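You operate a simulated robot arm through the tools that you are given. There is no shell and no other tool.

Carry out the task below with a simulated two-armed robot. There is one attempt and no reset: what you move stays moved.

Task
Take the bench cloth from the top of the spinner bench and lay it out flat on the top of the lid table.

Only the result counts: the job must be done as asked and must still hold three seconds after the hand-in. Knocking over, shifting, dropping, spilling or breaking anything else fails it. Lids that push on must go on centred and level and be pressed home; caps that screw on are set level and turned clockwise until they are tight. Flat cloth is picked up by pressing the open fingertips on it (5 to 10 N) and closing them slowly along it; thin cloth reads only 2 to 8 mm in the jaws.

Robot
Two 7-joint arms with two-finger parallel grippers on one trunk, on a base that moves. Base frame: it is fixed to the floor where the robot stands at the start and does not move with it; the origin is under the middle of the robot, x ahead of it, y to its left, z up. Lengths are in m, angles in degrees, forces in N, time in s.
The left shoulder is at the start at [0.062, 0.197, 1.079], the right one opposite. With the tool pointing down near the work surface each hand reaches from about 0.32 to 0.72 m from the robot's upright axis, wherever it stands, measured 20 degrees to its own side. Places, roughly: bench cloth [-3.5, -1.25, 1]; top of the lid table [-1.2, -1, 0.8]. Payload 1.57 kg a hand.
The TCP of each hand is the grasp point between the finger pads, 0.03 m short of the fingertips. In the tool frame z runs along the fingers and y along their closing line. Largest opening 0.11 m; finger width 0.024, thickness 0.012; the body of the gripper, 0.048 by 0.112 m, starts 0.078 m behind the TCP.
Orientation is told as [roll, pitch, yaw] about the base's x, y, z axes, in that order, counted from this pose: with the fingers straight down and closing along the base's y, the tool's x points along the base's -x, its y along +y and its z along -z.

Tools
- The arms move only by the tool jog_arm. It takes "left_series", "right_series" or both (then of equal length, played together; a hand with none holds still); each is a list of rows, each a list of 3 entries, a list of its own where there are three numbers: the turn, a rotation vector about the tool's x, y, z in units of 120 degrees (1.0 is 120 degrees), then the shift along the tool's x, y, z in units of 250 mm (1.0 is 250 mm), then the gripper command, from -1 (shut) to 1 (fully open), values between in proportion. In form: [[[rx, ry, rz], [x, y, z], hand], ...]. A call has 1 to 20 rows; each row is the pose to reach, as a shift and turn from the pose commanded when the call began, along the tool's axes at that moment. A call with a number of a shift or a turn outside -1 to 1 is refused whole. Each row takes 0.2 s and may step no farther than 0.05 m and 8.6 degrees from the row before; otherwise, or with a gripper value out of range, the whole call is refused. A pose out of reach is approached as far as the arm can. The call stops where the force on the tool passes 40 N (or 10 N more than at its start, if that is more) or the arm is blocked; 0.2 s more then pass. The fingers move at their own pace (about 0.072 m/s each) and stop on an object; they squeeze with about 31 N. The grip force told is the motor's: it shows also when the fingers shut on nothing. Time passes only in rows, and 0.2 s behind the last, so rows that repeat a pose let the fingers close. The reply holds the time, the measured pose of the TCP, the force on the tool along the base axes, the opening and the grip force, in the units named above and with some noise, with the torque about the TCP (base axes, N m) and any sound that the robot's microphone picked up.
- Cameras (640 x 400 px; columns grow to the right, rows downward): "scene" is now at [0.1161, 0.0101, 1.6709]; the picture's right is [0.13, -0.99, -0.00], its down [-0.69, -0.09, -0.72] and it looks along [0.71, 0.09, -0.70] (base axes); focal length 273 px, centre (320, 200). "left" rides on the left gripper at [0.07, -0.016, -0.141] in its tool frame; the picture's right is [0.23, 0.97, 0.00], its down [-0.85, 0.20, -0.48] and it looks along [-0.47, 0.11, 0.88] (tool axes); focal length 222 px, centre (320, 200). "right" rides on the right gripper at [0.07, 0.016, -0.141] in its tool frame; the picture's right is [-0.23, 0.97, 0.00], its down [-0.85, -0.20, -0.48] and it looks along [-0.47, -0.11, 0.88] (tool axes); focal length 222 px, centre (320, 200). There is no depth. A picture from a camera that has moved, and an enlarged one, comes with that camera's place and axes in the base frame and with its lens.
- camera(camera): a new picture of that camera. No time passes.
- move_column(by): slides the trunk up (or, below 0, down) by that many m; the arms and the scene camera ride with it, the base frame stays. It gives what a move gives, with no picture.
- roll_base(legs): drives the robot by 1 to 6 legs, each [ahead, left, turn to the left] in m, m and degrees, along the robot's own axes; the way and the turn of a leg run together, so that a leg with both is an arc; at most 1.5 m and 180 degrees a leg. The arms and the cameras ride along, it lands a little off, and it stops where it bumps. It gives what a move gives.
- aim_head(pan, tilt): turns the head with the scene camera to pan (to the left, within 86 degrees either way) and tilt (down, from -29 to 69), counted from straight ahead of the robot. It gives what a move gives.
- zoom(camera, box): a new picture of the part [left, top, right, bottom] of that camera's present view, enlarged. No time passes.
- job_done(): hands the job in; it is judged then, once.

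Places have to be worked out from the pictures, the camera data and where the tool is seen. Open the grippers and draw the arms clear of the work before you hand the job in, unless the task says otherwise.

The tools are called as a command line: name --argument value ..., lists and objects as JSON in quotes. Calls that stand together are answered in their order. jog_arm: Moves the arms, as the interface text tells. Its arguments: {"type":"object","properties":{"left_series":{"type":"array"},"right_series":{"type":"array"}},"required":[]} The other tools are called the same way: move_column (by) moves the trunk up or down; roll_base (legs) drives the base; aim_head (pan, tilt) turns the head that bears the scene camera; camera (camera) takes a picture; zoom (camera, box) takes an enlarged picture of a part of a camera's view; job_done () hands the job in.

At the start:

```text
time: 0.0
left_eef_pos: [0.4585, 0.171, 1.1591]
left_orientation: [0.0, 0.0, -0.1]
left_wrist_force: [-0.5, -0.4, -0.2]
left_ft_torque: [0.02, -0.01, 0.02]
left_width: 0.11
left_grip_force: 0.1
right_eef_pos: [0.3544, -0.1391, 1.0618]
right_orientation: [0.0, 0.0, 0.0]
right_wrist_force: [0.1, 0.6, 0.4]
right_ft_torque: [0.0, 0.0, -0.01]
right_width: 0.1099
right_grip_force: 0.1
trunk travel left (down, up): [-0.675, 0.315]
robot x, y, heading: [-0.0016, -0.0007, -0.1]
head pan, tilt (commanded): [7.3, 44.1]
```

scene: 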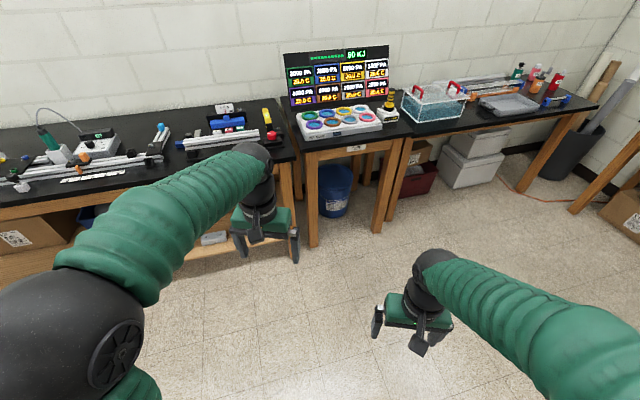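
right: 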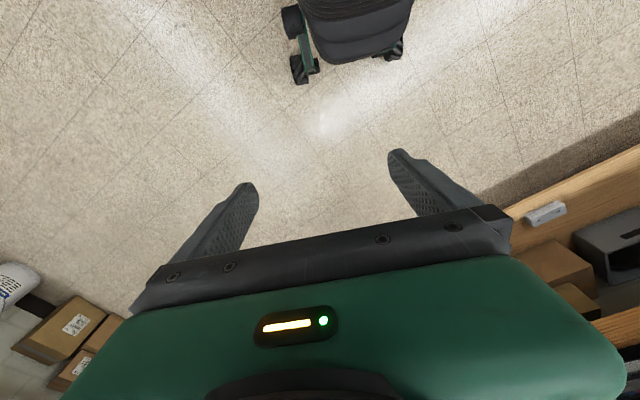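
left: 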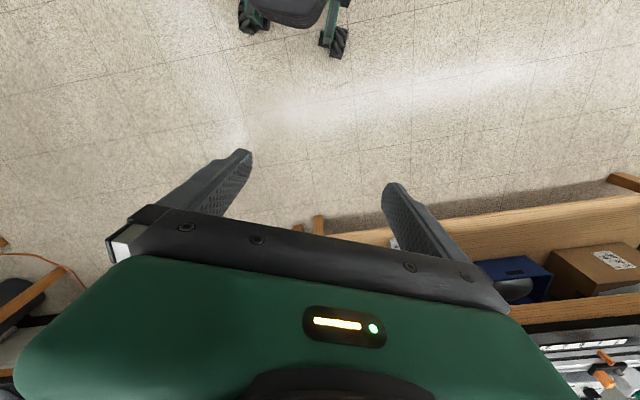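

I'll start by surveying the room: turning the head to the right to look toward the lid table side.

aim_head --pan -86 --tilt 25

```text
time: 1.7
left_eef_pos: [0.4583, 0.1715, 1.1581]
left_orientation: [0.0, 0.0, 0.0]
left_wrist_force: [-0.4, -0.6, 0.8]
left_ft_torque: [0.01, 0.01, -0.04]
left_width: 0.1103
left_grip_force: 0.1
right_eef_pos: [0.3545, -0.1399, 1.0616]
right_orientation: [0.0, 0.0, 0.0]
right_wrist_force: [0.5, 0.4, 1.0]
right_ft_torque: [0.0, 0.03, 0.0]
right_width: 0.11
right_grip_force: 0.1
trunk travel left (down, up): [-0.675, 0.315]
robot x, y, heading: [-0.001, -0.0021, -0.1]
head pan, tilt (commanded): [-85.9, 25.0]
```

The head now points to the right; I take a picture to see what is there.

camera --camera "scene"

```text
taken
camera scene: at [0.0413, -0.0923, 1.7003], right [-1.0, -0.07, 0.0], down [-0.03, 0.42, -0.91], along [0.06, -0.9, -0.42], focal length 273 px, centre (320, 200)
```

scene: 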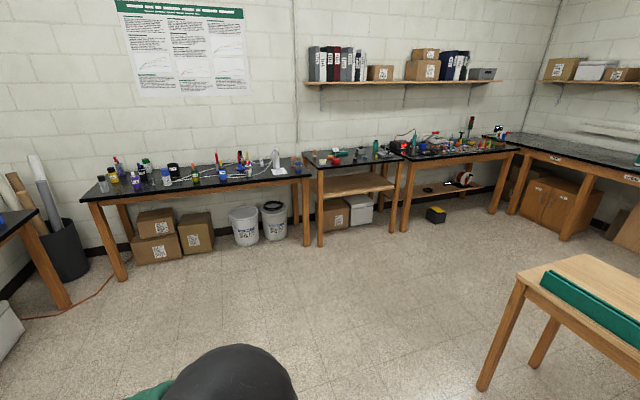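

The light-wood table on the right, with a green rail on it, is probably the lid table. I turn the robot on the spot to the right, to look toward -x.

roll_base --legs '[[0, 0, -90]]'

aim_head --pan -60 --tilt 25

camera --camera "scene"

```text
time: 5.9
left_eef_pos: [0.1682, -0.4601, 1.1578]
left_orientation: [0.0, 0.0, -90.3]
left_wrist_force: [0.8, -0.1, 0.1]
left_ft_torque: [0.01, 0.0, -0.02]
left_width: 0.1101
left_grip_force: 0.1
right_eef_pos: [-0.1418, -0.3542, 1.0628]
right_orientation: [0.0, 0.1, -90.5]
right_wrist_force: [0.6, -0.6, 0.2]
right_ft_torque: [-0.02, -0.01, -0.02]
right_width: 0.1097
right_grip_force: 0.0
trunk travel left (down, up): [-0.675, 0.315]
robot x, y, heading: [0.0005, 0.0035, -90.6]
head pan, tilt (commanded): [-85.9, 25.0]
```

```text
time: 6.8
left_eef_pos: [0.1674, -0.4585, 1.1589]
left_orientation: [0.0, 0.0, -90.3]
left_wrist_force: [-0.5, -0.4, -0.8]
left_ft_torque: [-0.01, 0.02, -0.01]
left_width: 0.1101
left_grip_force: 0.0
right_eef_pos: [-0.1405, -0.3519, 1.0638]
right_orientation: [0.1, 0.1, -90.4]
right_wrist_force: [0.6, -0.3, -0.2]
right_ft_torque: [0.02, 0.03, -0.02]
right_width: 0.11
right_grip_force: 0.1
trunk travel left (down, up): [-0.675, 0.315]
robot x, y, heading: [-0.0003, -0.0001, -90.6]
head pan, tilt (commanded): [-60.0, 25.0]
```

```text
taken
camera scene: at [-0.0782, -0.0786, 1.7002], right [-0.49, 0.87, 0.0], down [0.37, 0.21, -0.91], along [-0.79, -0.45, -0.42], focal length 273 px, centre (320, 200)
```

scene: 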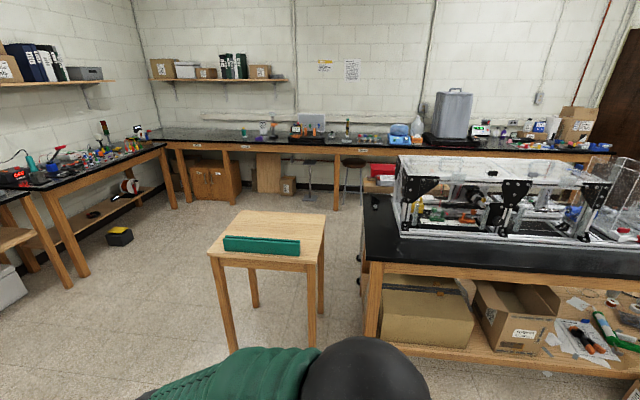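

I see the small lid table, with a green item standing at its near edge, and the long bench by the far wall. I zoom on both.

zoom --camera "scene" --box '[190, 190, 350, 290]'

zoom --camera "scene" --box '[220, 80, 420, 205]'

zoom --camera "scene" --box '[350, 80, 640, 260]'

```text
4.00 times, centred on (270, 240) of scene
camera zoom: at [-0.0782, -0.0786, 1.7002], right [-0.49, 0.87, 0.0], down [0.37, 0.21, -0.91], along [-0.79, -0.45, -0.42], focal length 1092 px, centre (520, 40)
```

zoom: 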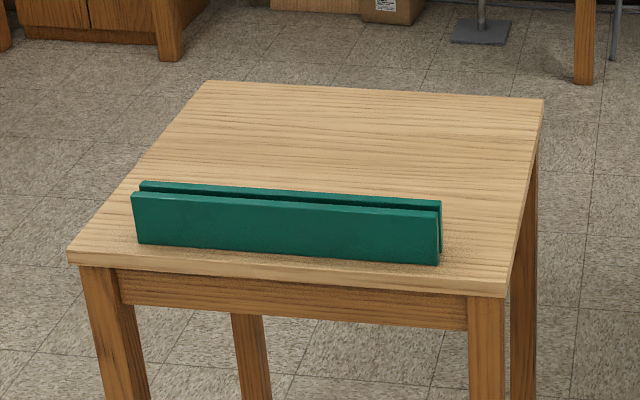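

```text
3.20 times, centred on (320, 142) of scene
camera zoom: at [-0.0782, -0.0786, 1.7002], right [-0.49, 0.87, 0.0], down [0.37, 0.21, -0.91], along [-0.79, -0.45, -0.42], focal length 874 px, centre (320, 384)
```

zoom: 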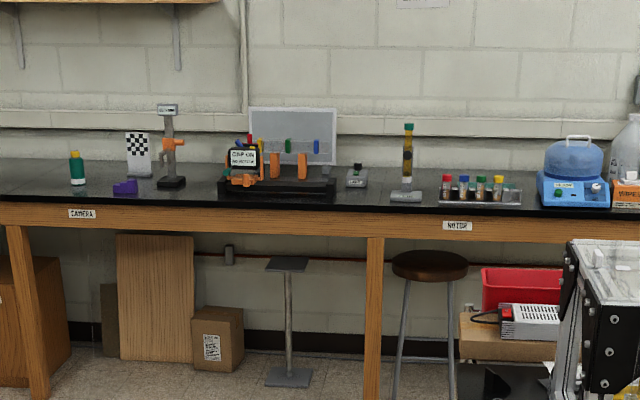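

```text
2.21 times, centred on (495, 170) of scene
camera zoom: at [-0.0782, -0.0786, 1.7002], right [-0.49, 0.87, 0.0], down [0.37, 0.21, -0.91], along [-0.79, -0.45, -0.42], focal length 602 px, centre (-66, 266)
```

zoom: 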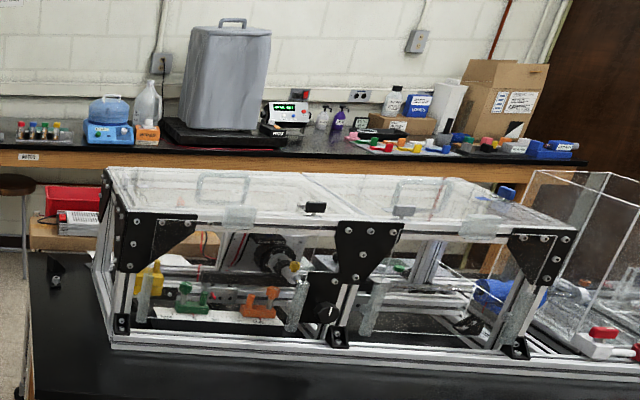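

The lid table is about 0.55 x 0.6 m, centred near (-1.2,-1.06). The room is turned about 23° and the far wall bench carries the target. I'll face the far bench, strafe left past the lid table, and look again.

roll_base --legs '[[0, 0, -66.4], [0.1, 1.4, 0]]'

aim_head --pan -20 --tilt 25

camera --camera "scene"

```text
time: 16.7
left_eef_pos: [0.0894, -1.663, 1.1585]
left_orientation: [0.1, 0.0, -157.7]
left_wrist_force: [0.3, -0.2, 0.0]
left_ft_torque: [-0.02, 0.01, 0.01]
left_width: 0.1102
left_grip_force: 0.1
right_eef_pos: [0.0685, -1.3355, 1.0624]
right_orientation: [0.0, 0.0, -157.7]
right_wrist_force: [-0.1, 0.2, -0.7]
right_ft_torque: [-0.03, 0.0, 0.0]
right_width: 0.11
right_grip_force: 0.1
trunk travel left (down, up): [-0.675, 0.315]
robot x, y, heading: [0.4503, -1.3285, -157.7]
head pan, tilt (commanded): [-60.0, 25.0]
```

```text
time: 17.8
left_eef_pos: [0.0914, -1.6639, 1.1588]
left_orientation: [0.0, -0.1, -157.7]
left_wrist_force: [0.7, 0.6, -0.1]
left_ft_torque: [0.0, 0.02, 0.02]
left_width: 0.11
left_grip_force: 0.1
right_eef_pos: [0.07, -1.3369, 1.0628]
right_orientation: [0.0, 0.0, -157.7]
right_wrist_force: [-0.6, 0.5, -0.6]
right_ft_torque: [0.04, 0.0, 0.01]
right_width: 0.1098
right_grip_force: 0.1
trunk travel left (down, up): [-0.675, 0.315]
robot x, y, heading: [0.4481, -1.3289, -157.6]
head pan, tilt (commanded): [-20.0, 25.0]
```

```text
taken
camera scene: at [0.3285, -1.3487, 1.7002], right [-0.04, 1.0, 0.0], down [0.42, 0.02, -0.91], along [-0.91, -0.04, -0.42], focal length 273 px, centre (320, 200)
```

scene: 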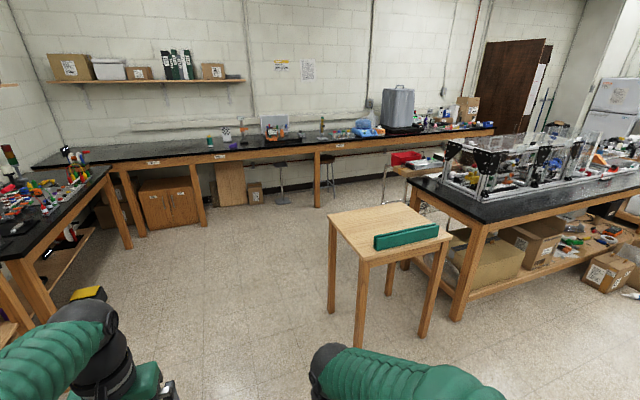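

Clear floor runs to the left of the lid table. I drive ahead along that corridor and look at the far bench closer.

roll_base --legs '[[1.2, 0, 0], [1.1, 0, 0]]'

aim_head --pan -60 --tilt 25

camera --camera "scene"

```text
time: 29.1
left_eef_pos: [-2.0219, -2.5545, 1.1597]
left_orientation: [0.0, -0.1, -157.1]
left_wrist_force: [0.0, -0.1, 0.1]
left_ft_torque: [0.01, 0.01, -0.01]
left_width: 0.1101
left_grip_force: 0.0
right_eef_pos: [-2.0472, -2.2281, 1.0642]
right_orientation: [0.0, -0.1, -157.1]
right_wrist_force: [0.2, -0.2, -0.4]
right_ft_torque: [-0.01, 0.0, -0.03]
right_width: 0.1099
right_grip_force: 0.1
trunk travel left (down, up): [-0.675, 0.315]
robot x, y, heading: [-1.6684, -2.219, -157.1]
head pan, tilt (commanded): [-20.0, 25.0]
```

```text
time: 30.2
left_eef_pos: [-2.022, -2.556, 1.1591]
left_orientation: [0.1, -0.1, -157.2]
left_wrist_force: [0.1, 0.8, 1.0]
left_ft_torque: [0.03, 0.01, 0.01]
left_width: 0.1096
left_grip_force: 0.0
right_eef_pos: [-2.047, -2.229, 1.0626]
right_orientation: [0.0, 0.0, -157.2]
right_wrist_force: [-0.9, 0.3, -0.1]
right_ft_torque: [0.01, -0.01, 0.0]
right_width: 0.1101
right_grip_force: 0.0
trunk travel left (down, up): [-0.675, 0.315]
robot x, y, heading: [-1.6695, -2.2198, -157.1]
head pan, tilt (commanded): [-60.0, 25.0]
```

```text
taken
camera scene: at [-1.77, -2.1779, 1.7002], right [0.6, 0.8, 0.0], down [0.34, -0.25, -0.91], along [-0.72, 0.55, -0.42], focal length 273 px, centre (320, 200)
```

scene: 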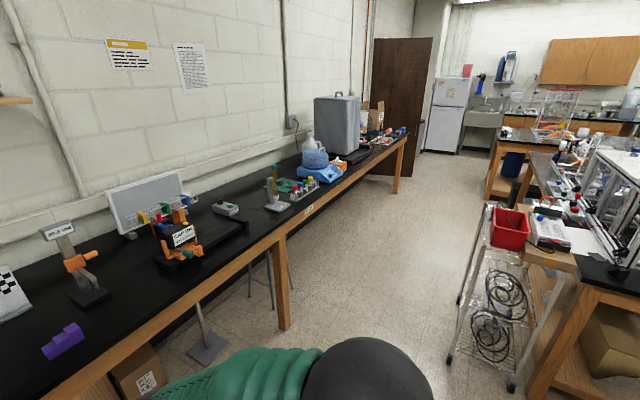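

A wheeled cart sits behind the centre bench, leaving a passage. I see something green lying flat by the vial rack; zoom there.

zoom --camera "scene" --box '[200, 140, 360, 240]'

zoom --camera "scene" --box '[160, 220, 560, 400]'

```text
4.00 times, centred on (280, 190) of scene
camera zoom: at [-1.77, -2.1779, 1.7002], right [0.6, 0.8, 0.0], down [0.34, -0.25, -0.91], along [-0.72, 0.55, -0.42], focal length 1092 px, centre (480, 240)
```

zoom: 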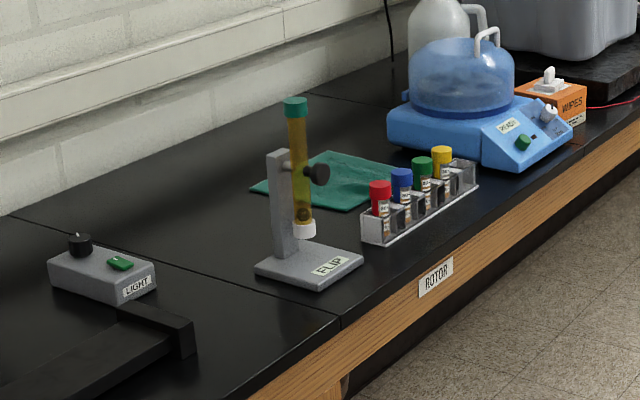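

```text
1.60 times, centred on (360, 310) of scene
camera zoom: at [-1.77, -2.1779, 1.7002], right [0.6, 0.8, 0.0], down [0.34, -0.25, -0.91], along [-0.72, 0.55, -0.42], focal length 437 px, centre (256, 24)
```

zoom: 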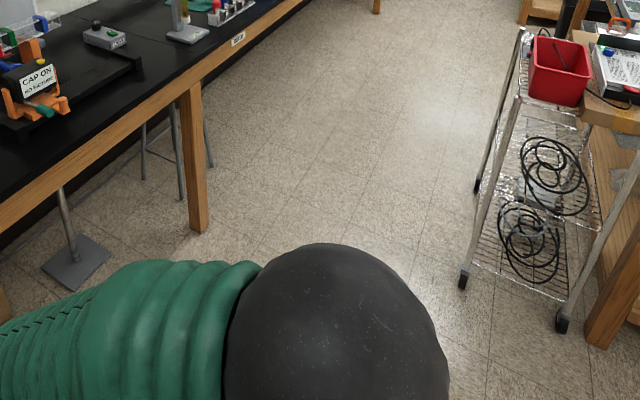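

The green cloth lies flat behind the vial rack, between the FLIP stand and the blue spinner, and the bench top is at about z 0.9. I raise the trunk for clearance, then move ahead and strafe right to stand before it.

move_column --by 0.2

roll_base --legs '[[0.28, 0, 0], [0, -0.8, 0]]'

aim_head --pan -35 --tilt 35

camera --camera "scene"

```text
time: 32.4
left_eef_pos: [-2.0233, -2.5544, 1.3588]
left_orientation: [0.1, -0.1, -157.0]
left_wrist_force: [0.1, 0.1, 0.6]
left_ft_torque: [-0.02, 0.01, -0.04]
left_width: 0.1102
left_grip_force: 0.0
right_eef_pos: [-2.0481, -2.2295, 1.264]
right_orientation: [0.0, -0.1, -157.1]
right_wrist_force: [0.4, 0.3, -0.1]
right_ft_torque: [-0.01, 0.0, 0.0]
right_width: 0.1101
right_grip_force: 0.1
trunk travel left (down, up): [-0.875, 0.115]
robot x, y, heading: [-1.6704, -2.2193, -157.2]
head pan, tilt (commanded): [-60.0, 25.0]
```

```text
time: 38.2
left_eef_pos: [-2.5879, -1.9384, 1.3583]
left_orientation: [-0.2, -0.1, -157.1]
left_wrist_force: [0.0, -0.6, -0.9]
left_ft_torque: [0.0, 0.01, 0.02]
left_width: 0.1102
left_grip_force: 0.0
right_eef_pos: [-2.612, -1.6105, 1.2631]
right_orientation: [-0.2, 0.0, -157.2]
right_wrist_force: [0.2, -0.4, 0.5]
right_ft_torque: [0.06, 0.0, 0.01]
right_width: 0.1098
right_grip_force: 0.1
trunk travel left (down, up): [-0.875, 0.115]
robot x, y, heading: [-2.234, -1.5977, -157.1]
head pan, tilt (commanded): [-60.0, 25.0]
```

```text
time: 39.1
left_eef_pos: [-2.5875, -1.935, 1.3589]
left_orientation: [-0.1, 0.0, -157.2]
left_wrist_force: [0.6, 0.4, 0.1]
left_ft_torque: [0.0, 0.01, 0.01]
left_width: 0.11
left_grip_force: 0.1
right_eef_pos: [-2.6126, -1.6069, 1.2642]
right_orientation: [-0.1, -0.1, -157.2]
right_wrist_force: [0.4, 0.3, 0.1]
right_ft_torque: [-0.02, 0.0, -0.01]
right_width: 0.1098
right_grip_force: 0.1
trunk travel left (down, up): [-0.875, 0.115]
robot x, y, heading: [-2.237, -1.598, -157.0]
head pan, tilt (commanded): [-35.0, 35.0]
```

```text
taken
camera scene: at [-2.3483, -1.5957, 1.8845], right [0.21, 0.98, 0.0], down [0.56, -0.12, -0.82], along [-0.8, 0.17, -0.57], focal length 273 px, centre (320, 200)
```

scene: 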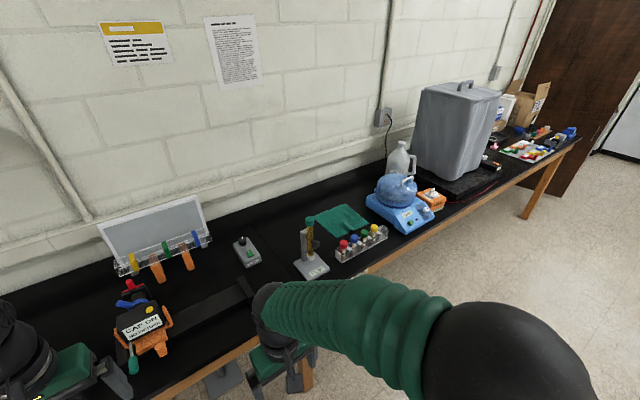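

The cloth is visible now: a green square behind the vial rack. I strafe right by another 0.75 m to face it squarely.

roll_base --legs '[[0, -0.75, 0]]'

aim_head --pan 0 --tilt 35

camera --camera "scene"

camera --camera "right"

camera --camera "left"

```text
time: 43.1
left_eef_pos: [-2.876, -1.2514, 1.3586]
left_orientation: [-0.4, -0.1, -157.1]
left_wrist_force: [1.2, 0.7, 0.2]
left_ft_torque: [0.07, 0.0, -0.02]
left_width: 0.1099
left_grip_force: 0.0
right_eef_pos: [-2.9004, -0.9239, 1.2642]
right_orientation: [-0.3, -0.1, -157.2]
right_wrist_force: [0.1, -1.1, 0.2]
right_ft_torque: [0.02, -0.01, -0.02]
right_width: 0.11
right_grip_force: 0.1
trunk travel left (down, up): [-0.875, 0.115]
robot x, y, heading: [-2.5216, -0.909, -157.2]
head pan, tilt (commanded): [-35.0, 35.0]
```

```text
time: 44.1
left_eef_pos: [-2.8757, -1.248, 1.3597]
left_orientation: [-0.1, -0.2, -157.1]
left_wrist_force: [0.2, -0.6, 1.4]
left_ft_torque: [0.04, -0.02, 0.0]
left_width: 0.1102
left_grip_force: 0.0
right_eef_pos: [-2.9007, -0.9214, 1.2644]
right_orientation: [-0.1, -0.1, -157.2]
right_wrist_force: [-0.8, 0.1, 0.1]
right_ft_torque: [0.0, 0.02, 0.0]
right_width: 0.11
right_grip_force: 0.1
trunk travel left (down, up): [-0.875, 0.115]
robot x, y, heading: [-2.5236, -0.9101, -157.2]
head pan, tilt (commanded): [0.0, 35.0]
```

```text
taken
camera scene: at [-2.6317, -0.9632, 1.8844], right [-0.39, 0.92, 0.0], down [0.53, 0.22, -0.82], along [-0.75, -0.32, -0.57], focal length 273 px, centre (320, 200)
```

scene: 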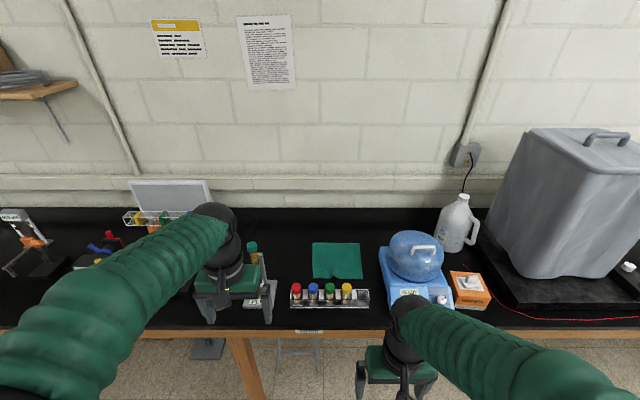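

```text
taken
camera right: at [-2.8298, -0.9098, 1.4058], right [0.17, -0.99, 0.0], down [-0.86, -0.15, 0.48], along [-0.47, -0.08, -0.88], focal length 222 px, centre (320, 200)
```

right: 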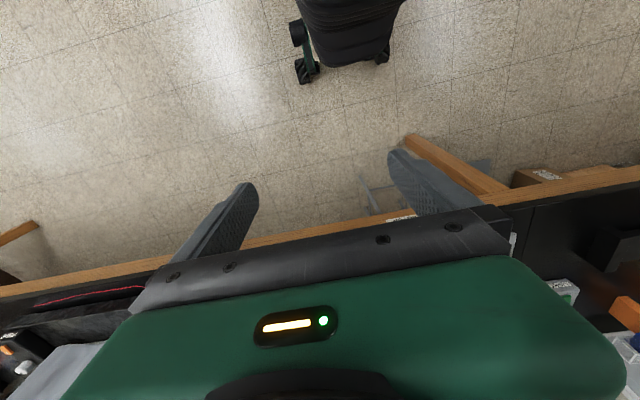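

```text
taken
camera left: at [-2.8172, -1.2075, 1.5011], right [0.59, -0.81, 0.0], down [-0.71, -0.52, 0.48], along [-0.39, -0.28, -0.88], focal length 222 px, centre (320, 200)
```

left: 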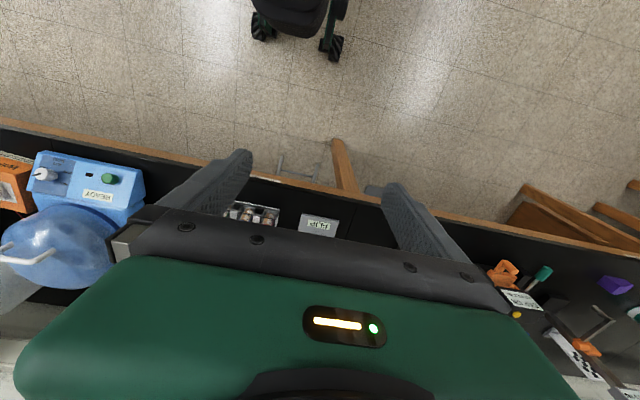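

The robot faces the bench squarely and the cloth is straight ahead. I zoom in to get its corners and the items around it.

zoom --camera "scene" --box '[240, 220, 400, 320]'

zoom --camera "scene" --box '[340, 190, 500, 290]'

```text
4.00 times, centred on (320, 270) of scene
camera zoom: at [-2.6317, -0.9632, 1.8844], right [-0.39, 0.92, 0.0], down [0.53, 0.22, -0.82], along [-0.75, -0.32, -0.57], focal length 1092 px, centre (320, -80)
```

zoom: 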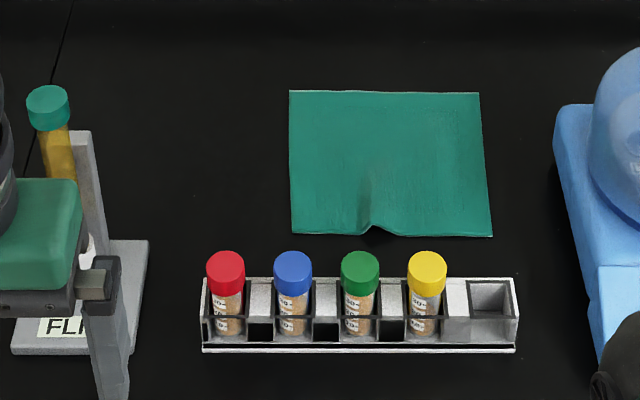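

```text
4.00 times, centred on (420, 240) of scene
camera zoom: at [-2.6317, -0.9632, 1.8844], right [-0.39, 0.92, 0.0], down [0.53, 0.22, -0.82], along [-0.75, -0.32, -0.57], focal length 1092 px, centre (-80, 40)
```

zoom: 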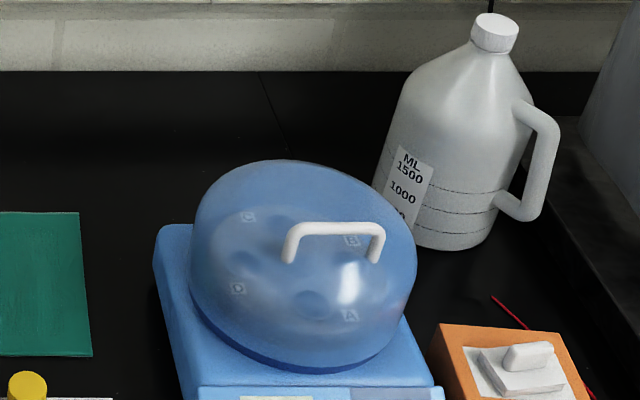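

Two-view triangulation puts the bench top near z 0.93; the cloth (about 0.235 x 0.22 m) has its near edge about 0.89 m ahead and its centre about 0.07 m to the right. I'll check the arms' shape and the base clearance by tilting the head down.

aim_head --pan 0 --tilt 65

camera --camera "scene"

```text
time: 45.1
left_eef_pos: [-2.8769, -1.2463, 1.3595]
left_orientation: [0.0, -0.2, -157.1]
left_wrist_force: [-0.1, 0.2, 0.3]
left_ft_torque: [0.01, 0.03, 0.01]
left_width: 0.1098
left_grip_force: 0.2
right_eef_pos: [-2.9016, -0.9196, 1.2638]
right_orientation: [0.0, -0.2, -157.2]
right_wrist_force: [0.0, -0.2, 0.3]
right_ft_torque: [-0.02, 0.01, 0.0]
right_width: 0.1098
right_grip_force: 0.1
trunk travel left (down, up): [-0.875, 0.115]
robot x, y, heading: [-2.5243, -0.9144, -157.2]
head pan, tilt (commanded): [0.0, 65.0]
```

```text
taken
camera scene: at [-2.6076, -0.95, 1.8446], right [-0.39, 0.92, 0.0], down [0.84, 0.35, -0.42], along [-0.39, -0.16, -0.91], focal length 273 px, centre (320, 200)
```

scene: 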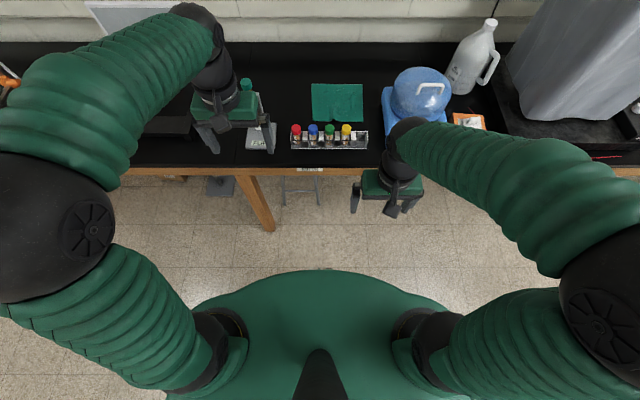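

The elbows stand high and outward, so the forearms come in from above. Before driving in, I rehearse the low arm pose here in free space, in front of the bench edge (0.65 m ahead), to see how the elbows sit.

jog_arm --left_series '[[[0, 0, 0], [-0.02, -0.045, 0.125], 0.5], [[0, 0, 0], [-0.045, -0.09, 0.25], 0.2], [[0, 0, 0], [-0.067, -0.135, 0.375], 0], [[0, 0, 0], [-0.09, -0.18, 0.5], 0], [[0, 0, 0], [-0.11, -0.225, 0.625], 0], [[0, 0, 0], [-0.135, -0.27, 0.75], 0], [[0, 0, 0], [-0.156, -0.315, 0.875], 0], [[0, 0, 0], [-0.178, -0.36, 1.0], 0]]' --right_series '[[[0, 0, 0], [-0.075, 0.028, 0.125], 0.5], [[0, 0, 0], [-0.15, 0.056, 0.25], 0.2], [[0, 0, 0], [-0.225, 0.085, 0.375], 0], [[0, 0, 0], [-0.3, 0.113, 0.5], 0], [[0, 0, 0], [-0.375, 0.141, 0.625], 0], [[0, 0, 0], [-0.45, 0.17, 0.75], 0], [[0, 0, 0], [-0.525, 0.198, 0.875], 0], [[0, 0, 0], [-0.6, 0.226, 1.0], 0]]'

camera --camera "scene"

```text
time: 46.9
left_eef_pos: [-2.9554, -1.1823, 1.109]
left_orientation: [0.0, 0.0, -157.1]
left_wrist_force: [-0.2, -0.1, 0.2]
left_ft_torque: [0.02, 0.0, -0.01]
left_width: 0.0551
left_grip_force: 0.1
right_eef_pos: [-3.0211, -1.0294, 1.0128]
right_orientation: [0.0, 0.0, -157.2]
right_wrist_force: [0.2, 0.3, 0.1]
right_ft_torque: [-0.03, -0.03, 0.01]
right_width: 0.0551
right_grip_force: 0.1
trunk travel left (down, up): [-0.875, 0.115]
robot x, y, heading: [-2.5224, -0.9129, -156.7]
head pan, tilt (commanded): [0.0, 65.0]
```

```text
taken
camera scene: at [-2.6142, -0.9509, 1.8443], right [-0.39, 0.92, 0.0], down [0.84, 0.35, -0.42], along [-0.39, -0.16, -0.91], focal length 273 px, centre (320, 200)
```

scene: 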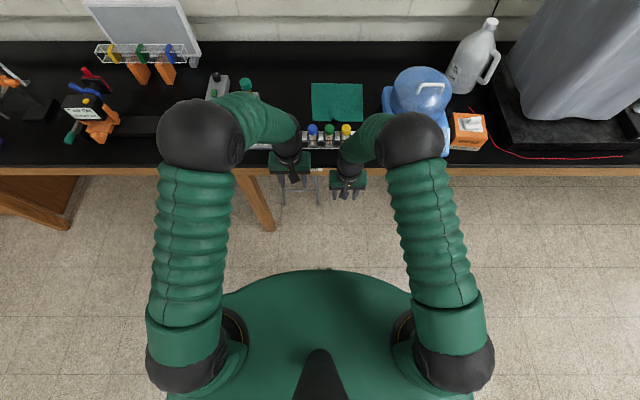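

Elbows sit at about z 1.44, well above the FLIP stand. I raise both hands to about z 1.18 to clear the vials, then drive in: 0.07 m right and 0.37 m ahead.

jog_arm --left_series '[[[0, 0, 0], [0, 0, -0.1], 0], [[0, 0, 0], [0, 0, -0.2], 0], [[0, 0, 0], [0, 0, -0.3], 0], [[0, 0, 0], [0, 0, -0.4], 0]]' --right_series '[[[0, 0, 0], [0, 0, -0.19], 0], [[0, 0, 0], [0, 0, -0.38], 0], [[0, 0, 0], [0, 0, -0.57], 0], [[0, 0, 0], [0, 0, -0.72], 0]]'

roll_base --legs '[[0, -0.07, 0], [0.2, 0, 0]]'

aim_head --pan 0 --tilt 55

camera --camera "scene"

```text
time: 47.9
left_eef_pos: [-2.9524, -1.1805, 1.2116]
left_orientation: [0.0, -0.2, -157.1]
left_wrist_force: [0.4, -0.3, -0.3]
left_ft_torque: [-0.01, 0.01, -0.02]
left_width: 0.0554
left_grip_force: 0.1
right_eef_pos: [-3.0171, -1.0292, 1.1956]
right_orientation: [0.0, -0.1, -157.2]
right_wrist_force: [0.2, 0.1, 0.1]
right_ft_torque: [-0.02, -0.02, 0.04]
right_width: 0.055
right_grip_force: 0.0
trunk travel left (down, up): [-0.875, 0.115]
robot x, y, heading: [-2.522, -0.9153, -157.0]
head pan, tilt (commanded): [0.0, 65.0]
```

```text
time: 50.1
left_eef_pos: [-3.1577, -1.1995, 1.2131]
left_orientation: [-0.2, -0.5, -157.1]
left_wrist_force: [-0.5, 0.3, 0.5]
left_ft_torque: [0.01, -0.01, 0.01]
left_width: 0.055
left_grip_force: 0.1
right_eef_pos: [-3.2224, -1.048, 1.1965]
right_orientation: [-0.5, -0.4, -157.1]
right_wrist_force: [0.2, 0.2, -0.2]
right_ft_torque: [0.02, 0.03, -0.04]
right_width: 0.0548
right_grip_force: 0.1
trunk travel left (down, up): [-0.875, 0.115]
robot x, y, heading: [-2.7336, -0.9232, -156.8]
head pan, tilt (commanded): [0.0, 65.0]
```

```text
time: 50.8
left_eef_pos: [-3.1561, -1.2065, 1.2118]
left_orientation: [-0.6, -0.5, -157.0]
left_wrist_force: [0.7, -0.2, 0.9]
left_ft_torque: [0.12, 0.09, 0.05]
left_width: 0.0552
left_grip_force: 0.0
right_eef_pos: [-3.2207, -1.0551, 1.1968]
right_orientation: [-0.5, -0.3, -157.0]
right_wrist_force: [0.1, -2.2, -0.6]
right_ft_torque: [0.11, 0.04, -0.01]
right_width: 0.0548
right_grip_force: 0.0
trunk travel left (down, up): [-0.875, 0.115]
robot x, y, heading: [-2.7352, -0.9273, -157.3]
head pan, tilt (commanded): [0.0, 55.0]
```

```text
taken
camera scene: at [-2.8152, -0.9973, 1.856], right [-0.39, 0.92, 0.02], down [0.75, 0.33, -0.57], along [-0.53, -0.21, -0.82], focal length 273 px, centre (320, 200)
```

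scene: 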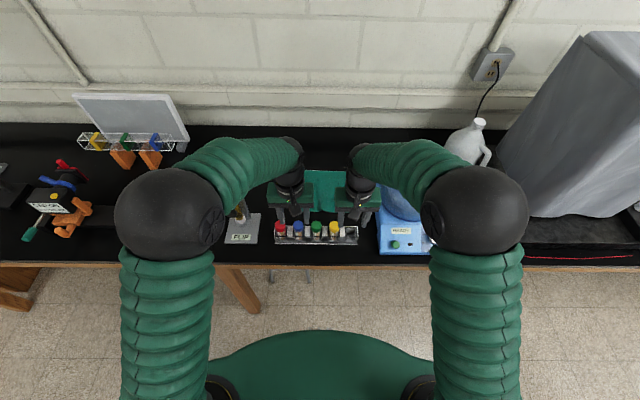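

All clear so far; the elbows ride well above the bench items. I drive the remaining 0.17 m and look again.

roll_base --legs '[[0.17, 0, 0]]'

aim_head --pan 0 --tilt 50

camera --camera "scene"

camera --camera "right"

camera --camera "left"

```text
time: 52.2
left_eef_pos: [-3.3222, -1.2402, 1.2147]
left_orientation: [0.8, -0.5, -157.3]
left_wrist_force: [-0.7, 0.0, 0.3]
left_ft_torque: [-0.01, 0.02, -0.02]
left_width: 0.0551
left_grip_force: 0.1
right_eef_pos: [-3.3876, -1.0899, 1.1959]
right_orientation: [0.7, -0.4, -157.1]
right_wrist_force: [0.5, -0.8, 0.6]
right_ft_torque: [0.0, 0.02, 0.0]
right_width: 0.0551
right_grip_force: 0.0
trunk travel left (down, up): [-0.875, 0.115]
robot x, y, heading: [-2.8875, -0.9916, -157.1]
head pan, tilt (commanded): [0.0, 55.0]
```

```text
time: 52.9
left_eef_pos: [-3.3219, -1.2435, 1.2139]
left_orientation: [0.5, -0.5, -157.3]
left_wrist_force: [0.9, -0.1, -0.6]
left_ft_torque: [-0.04, -0.01, 0.03]
left_width: 0.0553
left_grip_force: 0.1
right_eef_pos: [-3.3859, -1.0944, 1.1953]
right_orientation: [0.5, -0.3, -157.2]
right_wrist_force: [-1.0, 1.3, 0.6]
right_ft_torque: [-0.05, -0.03, -0.02]
right_width: 0.055
right_grip_force: 0.0
trunk travel left (down, up): [-0.875, 0.115]
robot x, y, heading: [-2.8938, -0.9856, -157.1]
head pan, tilt (commanded): [0.0, 50.0]
```

```text
taken
camera scene: at [-2.9923, -1.0248, 1.8628], right [-0.39, 0.92, 0.0], down [0.71, 0.3, -0.64], along [-0.59, -0.25, -0.77], focal length 273 px, centre (320, 200)
```

scene: 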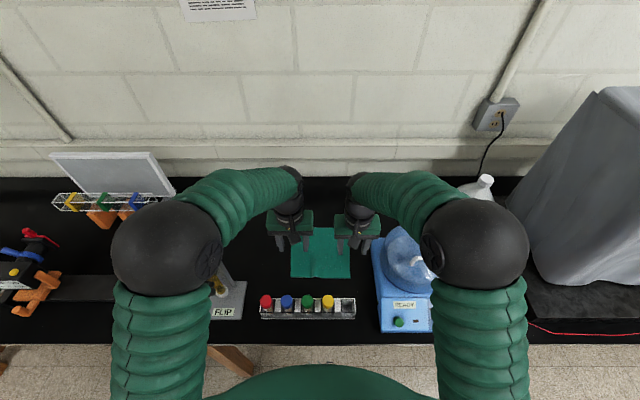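

```text
taken
camera right: at [-3.3154, -1.08, 1.3369], right [0.17, -0.99, 0.01], down [-0.86, -0.14, 0.48], along [-0.47, -0.09, -0.88], focal length 222 px, centre (320, 200)
```

right: 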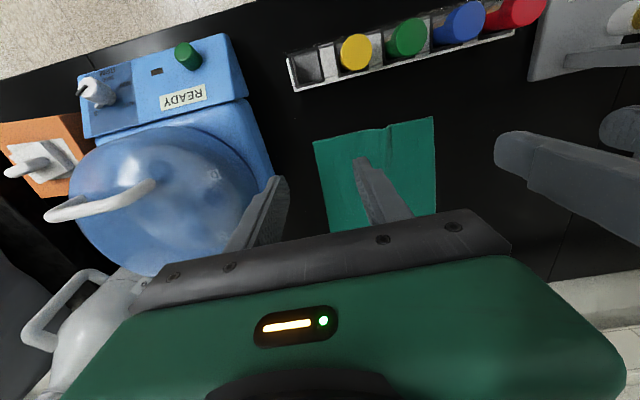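

```text
taken
camera left: at [-3.2631, -1.201, 1.355], right [0.59, -0.81, 0.01], down [-0.71, -0.51, 0.49], along [-0.39, -0.29, -0.87], focal length 222 px, centre (320, 200)
```

left: 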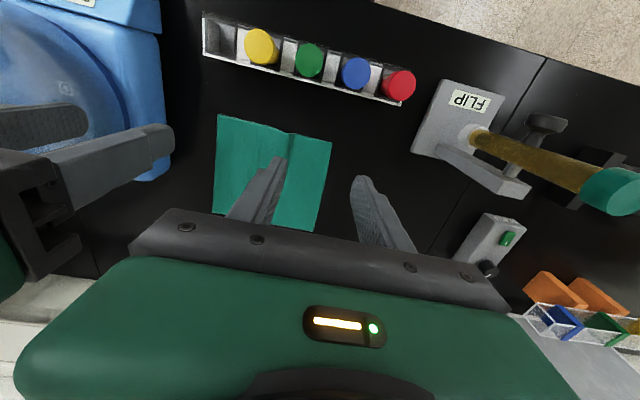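

Now the cloth is right below the hands. I zoom in to compute its near corners precisely.

zoom --camera "scene" --box '[240, 220, 400, 320]'

zoom --camera "left" --box '[180, 0, 440, 240]'

zoom --camera "right" --box '[200, 0, 520, 240]'

```text
4.00 times, centred on (320, 270) of scene
camera zoom: at [-2.9923, -1.0248, 1.8628], right [-0.39, 0.92, 0.0], down [0.71, 0.3, -0.64], along [-0.59, -0.25, -0.77], focal length 1092 px, centre (320, -80)
```

zoom: 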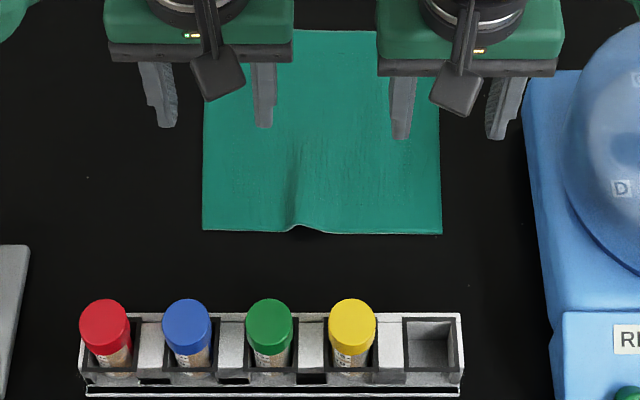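

```text
1.67 times, centred on (310, 120) of left
camera zoom: at [-3.2631, -1.201, 1.355], right [0.59, -0.81, 0.01], down [-0.71, -0.51, 0.49], along [-0.39, -0.29, -0.87], focal length 370 px, centre (337, 333)
```

zoom: 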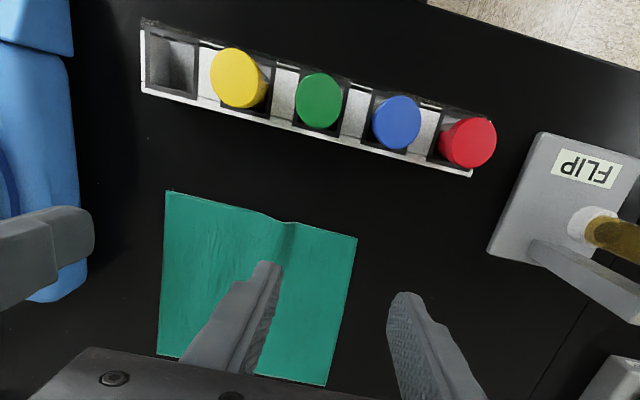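

```text
1.67 times, centred on (360, 120) of right
camera zoom: at [-3.3154, -1.08, 1.3369], right [0.17, -0.99, 0.01], down [-0.86, -0.14, 0.48], along [-0.47, -0.09, -0.88], focal length 370 px, centre (253, 333)
```

zoom: 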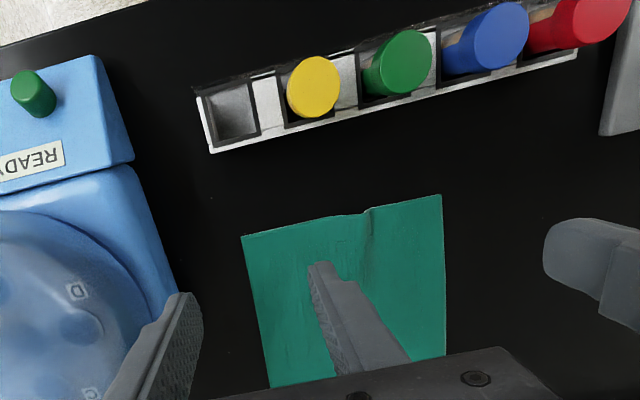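

Scene and wrist cameras agree: near-left corner at about (-3.336,-1.285), near-right at about (-3.417,-1.088), bench z about 0.932, vial caps at about 1.025. I move both hands over points about 38 mm in from the near corners and descend to about 3 cm above the cloth with jaws 45 mm open.

jog_arm --left_series '[[[0, 0, 0], [-0.094, -0.01, 0], -0.18], [[0, 0, 0], [-0.188, -0.02, 0], -0.18], [[0, 0, 0], [-0.188, -0.02, 0.15], -0.18], [[0, 0, 0], [-0.188, -0.02, 0.3], -0.18], [[0, 0, 0], [-0.188, -0.02, 0.45], -0.18], [[0, 0, 0], [-0.188, -0.02, 0.6], -0.18], [[0, 0, 0], [-0.188, -0.02, 0.75], -0.18], [[0, 0, 0], [-0.188, -0.02, 0.88], -0.18], [[0, 0, 0], [-0.188, -0.02, 0.88], -0.18]]' --right_series '[[[0, 0, 0], [-0.088, 0.04, 0], -0.18], [[0, 0, 0], [-0.176, 0.08, 0], -0.18], [[0, 0, 0], [-0.176, 0.08, 0.15], -0.18], [[0, 0, 0], [-0.176, 0.08, 0.3], -0.18], [[0, 0, 0], [-0.176, 0.08, 0.45], -0.18], [[0, 0, 0], [-0.176, 0.08, 0.6], -0.18], [[0, 0, 0], [-0.176, 0.08, 0.7], -0.18], [[0, 0, 0], [-0.176, 0.08, 0.8], -0.18], [[0, 0, 0], [-0.176, 0.08, 0.8], -0.18]]'

camera --camera "scene"

camera --camera "left"

camera --camera "right"

```text
time: 54.9
left_eef_pos: [-3.3684, -1.2654, 0.9945]
left_orientation: [0.4, -0.4, -157.1]
left_wrist_force: [0.0, -0.5, -0.6]
left_ft_torque: [-0.01, 0.0, 0.01]
left_width: 0.0451
left_grip_force: 0.0
right_eef_pos: [-3.4195, -1.1356, 0.9955]
right_orientation: [0.4, -0.2, -157.1]
right_wrist_force: [0.5, 0.3, -0.4]
right_ft_torque: [-0.02, -0.02, 0.0]
right_width: 0.0451
right_grip_force: 0.0
trunk travel left (down, up): [-0.875, 0.115]
robot x, y, heading: [-2.8882, -0.9875, -157.1]
head pan, tilt (commanded): [0.0, 50.0]
```

```text
taken
camera scene: at [-2.9951, -1.0308, 1.8625], right [-0.39, 0.92, 0.0], down [0.71, 0.3, -0.64], along [-0.59, -0.25, -0.77], focal length 273 px, centre (320, 200)
```

scene: 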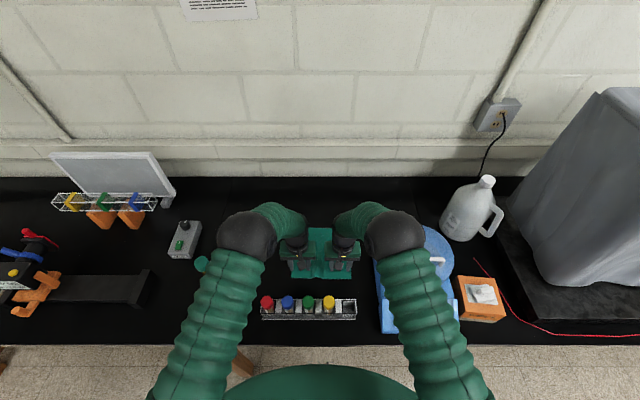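

```text
taken
camera left: at [-3.3095, -1.2223, 1.1345], right [0.59, -0.81, 0.01], down [-0.71, -0.51, 0.49], along [-0.39, -0.29, -0.87], focal length 222 px, centre (320, 200)
```

left: 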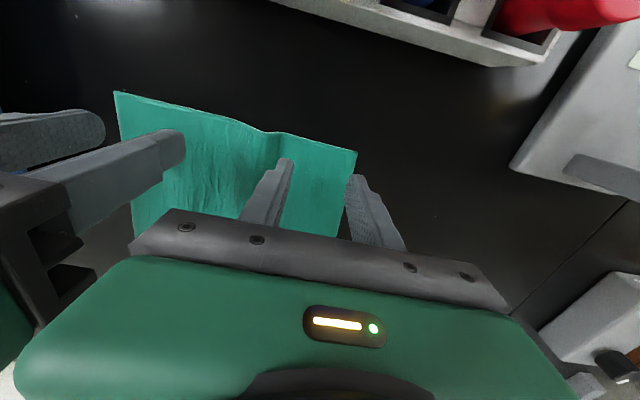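

```text
taken
camera right: at [-3.3493, -1.1216, 1.1363], right [0.17, -0.99, 0.01], down [-0.86, -0.14, 0.48], along [-0.47, -0.09, -0.88], focal length 222 px, centre (320, 200)
```

right: 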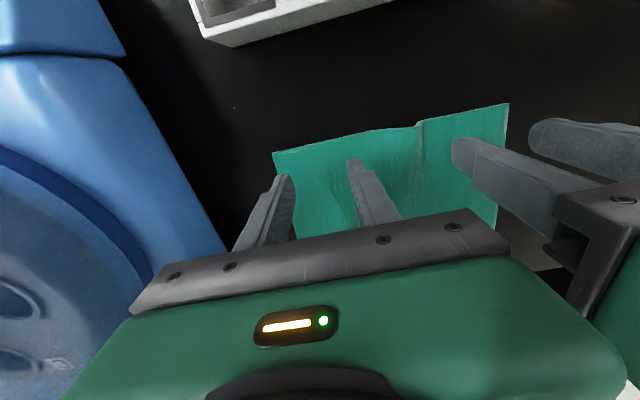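

The left outer fingertip is slightly off the cloth's edge, so I shift the left hand 6 mm right, narrow both jaws to 40 mm, and come down close to the surface.

jog_arm --left_series '[[[0, 0, 0], [0, -0.024, 0], -0.27], [[0, 0, 0], [0, -0.024, 0.05], -0.27], [[0, 0, 0], [0, -0.024, 0.09], -0.27], [[0, 0, 0], [0, -0.024, 0.112], -0.27], [[0, 0, 0], [0, -0.024, 0.112], -0.27]]' --right_series '[[[0, 0, 0], [0, 0, 0], -0.27], [[0, 0, 0], [0, 0, 0.05], -0.27], [[0, 0, 0], [0, 0, 0.09], -0.27], [[0, 0, 0], [0, 0, 0.112], -0.27], [[0, 0, 0], [0, 0, 0.112], -0.27]]'

```text
time: 56.1
left_eef_pos: [-3.3687, -1.2621, 0.9638]
left_orientation: [0.4, -0.4, -157.2]
left_wrist_force: [-0.2, 0.6, -0.1]
left_ft_torque: [0.02, -0.02, 0.02]
left_width: 0.04
left_grip_force: 0.1
right_eef_pos: [-3.4188, -1.1392, 0.9677]
right_orientation: [0.3, -0.1, -157.1]
right_wrist_force: [0.5, 0.2, -0.1]
right_ft_torque: [-0.01, -0.01, 0.0]
right_width: 0.0403
right_grip_force: 0.1
trunk travel left (down, up): [-0.875, 0.115]
robot x, y, heading: [-2.8907, -0.9939, -157.1]
head pan, tilt (commanded): [0.0, 50.0]
```

No contact yet. I lower both hands by a few millimetres and read the forces.

jog_arm --left_series '[[[0, 0, 0], [0, 0, 0.004], -0.27], [[0, 0, 0], [0, 0, 0.008], -0.27], [[0, 0, 0], [0, 0, 0.008], -0.27]]' --right_series '[[[0, 0, 0], [0, 0, 0.01], -0.27], [[0, 0, 0], [0, 0, 0.02], -0.27], [[0, 0, 0], [0, 0, 0.02], -0.27]]'

```text
time: 56.9
left_eef_pos: [-3.3702, -1.2604, 0.9631]
left_orientation: [0.4, -0.4, -157.1]
left_wrist_force: [-0.7, -0.7, -0.9]
left_ft_torque: [0.01, 0.01, -0.03]
left_width: 0.0404
left_grip_force: 0.1
right_eef_pos: [-3.4189, -1.1385, 0.9621]
right_orientation: [0.2, -0.1, -157.1]
right_wrist_force: [-0.1, -0.2, 0.2]
right_ft_torque: [0.01, 0.0, 0.01]
right_width: 0.0402
right_grip_force: 0.2
trunk travel left (down, up): [-0.875, 0.115]
robot x, y, heading: [-2.8906, -0.9898, -156.9]
head pan, tilt (commanded): [0.0, 50.0]
```

Still no contact at TCP z about 0.962; I keep going down in small steps.

jog_arm --left_series '[[[0, 0, 0], [0, 0, 0.006], -0.27], [[0, 0, 0], [0, 0, 0.012], -0.27], [[0, 0, 0], [0, 0, 0.012], -0.27]]' --right_series '[[[0, 0, 0], [0, 0, 0.006], -0.27], [[0, 0, 0], [0, 0, 0.012], -0.27], [[0, 0, 0], [0, 0, 0.012], -0.27]]'

camera --camera "left"

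camera --camera "right"

```text
time: 57.7
left_eef_pos: [-3.3698, -1.2625, 0.96]
left_orientation: [0.4, -0.4, -157.1]
left_wrist_force: [-0.1, -0.3, 0.5]
left_ft_torque: [-0.02, -0.02, -0.03]
left_width: 0.0404
left_grip_force: 0.1
right_eef_pos: [-3.4183, -1.1381, 0.9591]
right_orientation: [0.1, -0.1, -157.2]
right_wrist_force: [0.3, -1.2, 0.8]
right_ft_torque: [-0.02, 0.03, -0.02]
right_width: 0.0401
right_grip_force: 0.1
trunk travel left (down, up): [-0.875, 0.115]
robot x, y, heading: [-2.8902, -0.9919, -156.9]
head pan, tilt (commanded): [0.0, 50.0]
```

```text
taken
camera left: at [-3.3109, -1.2194, 1.1007], right [0.59, -0.81, 0.0], down [-0.71, -0.51, 0.49], along [-0.39, -0.29, -0.87], focal length 222 px, centre (320, 200)
```

left: 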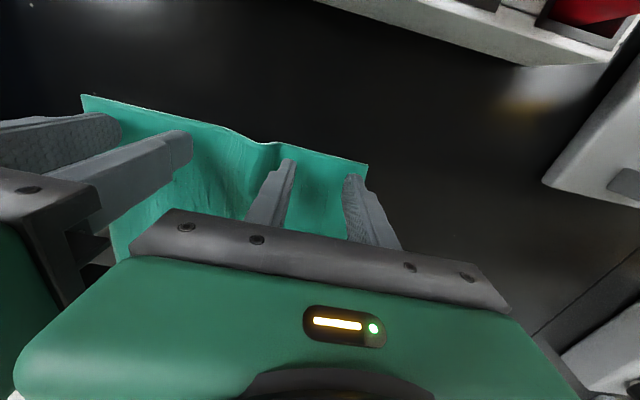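

```text
taken
camera right: at [-3.3478, -1.1253, 1.1006], right [0.17, -0.99, 0.0], down [-0.86, -0.15, 0.48], along [-0.47, -0.09, -0.88], focal length 222 px, centre (320, 200)
```

right: 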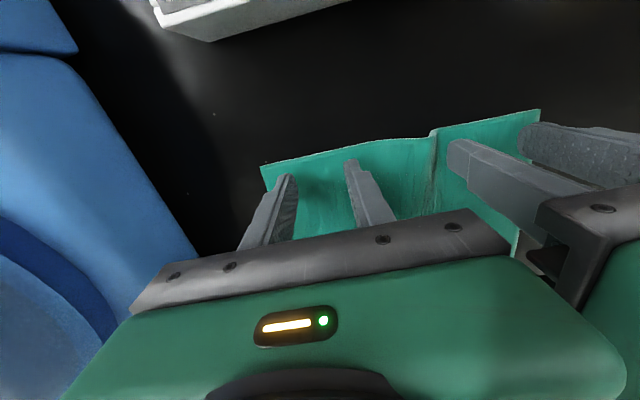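

The fingertips are over the cloth inside both corners and about to touch. I continue downward by 2 mm steps.

jog_arm --left_series '[[[0, 0, 0], [0, 0, 0.006], -0.27], [[0, 0, 0], [0, 0, 0.012], -0.27], [[0, 0, 0], [0, 0, 0.012], -0.27]]' --right_series '[[[0, 0, 0], [0, 0, 0.006], -0.27], [[0, 0, 0], [0, 0, 0.012], -0.27], [[0, 0, 0], [0, 0, 0.012], -0.27]]'

```text
time: 58.5
left_eef_pos: [-3.3699, -1.2623, 0.9568]
left_orientation: [0.3, -0.4, -157.1]
left_wrist_force: [0.1, 0.5, 0.7]
left_ft_torque: [0.03, -0.03, 0.01]
left_width: 0.0399
left_grip_force: 0.1
right_eef_pos: [-3.4183, -1.1391, 0.9555]
right_orientation: [0.2, -0.3, -157.1]
right_wrist_force: [-0.1, -0.2, 0.5]
right_ft_torque: [-0.01, -0.02, 0.0]
right_width: 0.0401
right_grip_force: 0.0
trunk travel left (down, up): [-0.875, 0.115]
robot x, y, heading: [-2.8932, -0.9897, -157.3]
head pan, tilt (commanded): [0.0, 50.0]
```

Still free at tip height about 0.926. I go on down.

jog_arm --left_series '[[[0, 0, 0], [0, 0, 0.006], -0.27], [[0, 0, 0], [0, 0, 0.012], -0.27], [[0, 0, 0], [0, 0, 0.012], -0.27]]' --right_series '[[[0, 0, 0], [0, 0, 0.006], -0.27], [[0, 0, 0], [0, 0, 0.012], -0.27], [[0, 0, 0], [0, 0, 0.012], -0.27]]'

```text
time: 59.3
left_eef_pos: [-3.369, -1.2622, 0.9545]
left_orientation: [0.3, -0.4, -157.1]
left_wrist_force: [0.5, 0.9, 3.3]
left_ft_torque: [0.04, 0.02, 0.05]
left_width: 0.0405
left_grip_force: 0.0
right_eef_pos: [-3.4176, -1.1389, 0.9532]
right_orientation: [0.3, -0.4, -157.1]
right_wrist_force: [-1.7, 0.6, 8.1]
right_ft_torque: [-0.01, 0.06, 0.04]
right_width: 0.0399
right_grip_force: 0.1
trunk travel left (down, up): [-0.875, 0.115]
robot x, y, heading: [-2.8898, -0.9911, -156.8]
head pan, tilt (commanded): [0.0, 50.0]
```

Contact: left 3 N, right 8 N. I press the left one millimetre further and check before closing.

jog_arm --left_series '[[[0, 0, 0], [0, 0, 0.004], -0.27], [[0, 0, 0], [0, 0, 0.004], -0.27]]' --right_series '[[[0, 0, 0], [0, 0, 0], -0.27], [[0, 0, 0], [0, 0, 0], -0.27]]'

```text
time: 59.9
left_eef_pos: [-3.3688, -1.2623, 0.953]
left_orientation: [0.4, -0.5, -157.1]
left_wrist_force: [-1.0, 1.3, 8.3]
left_ft_torque: [0.03, 0.01, 0.0]
left_width: 0.0402
left_grip_force: 0.1
right_eef_pos: [-3.4175, -1.1376, 0.9541]
right_orientation: [0.3, -0.3, -157.1]
right_wrist_force: [-3.3, -0.8, 8.6]
right_ft_torque: [0.01, 0.13, 0.03]
right_width: 0.0401
right_grip_force: 0.1
trunk travel left (down, up): [-0.875, 0.115]
robot x, y, heading: [-2.8907, -0.991, -156.7]
head pan, tilt (commanded): [0.0, 50.0]
```

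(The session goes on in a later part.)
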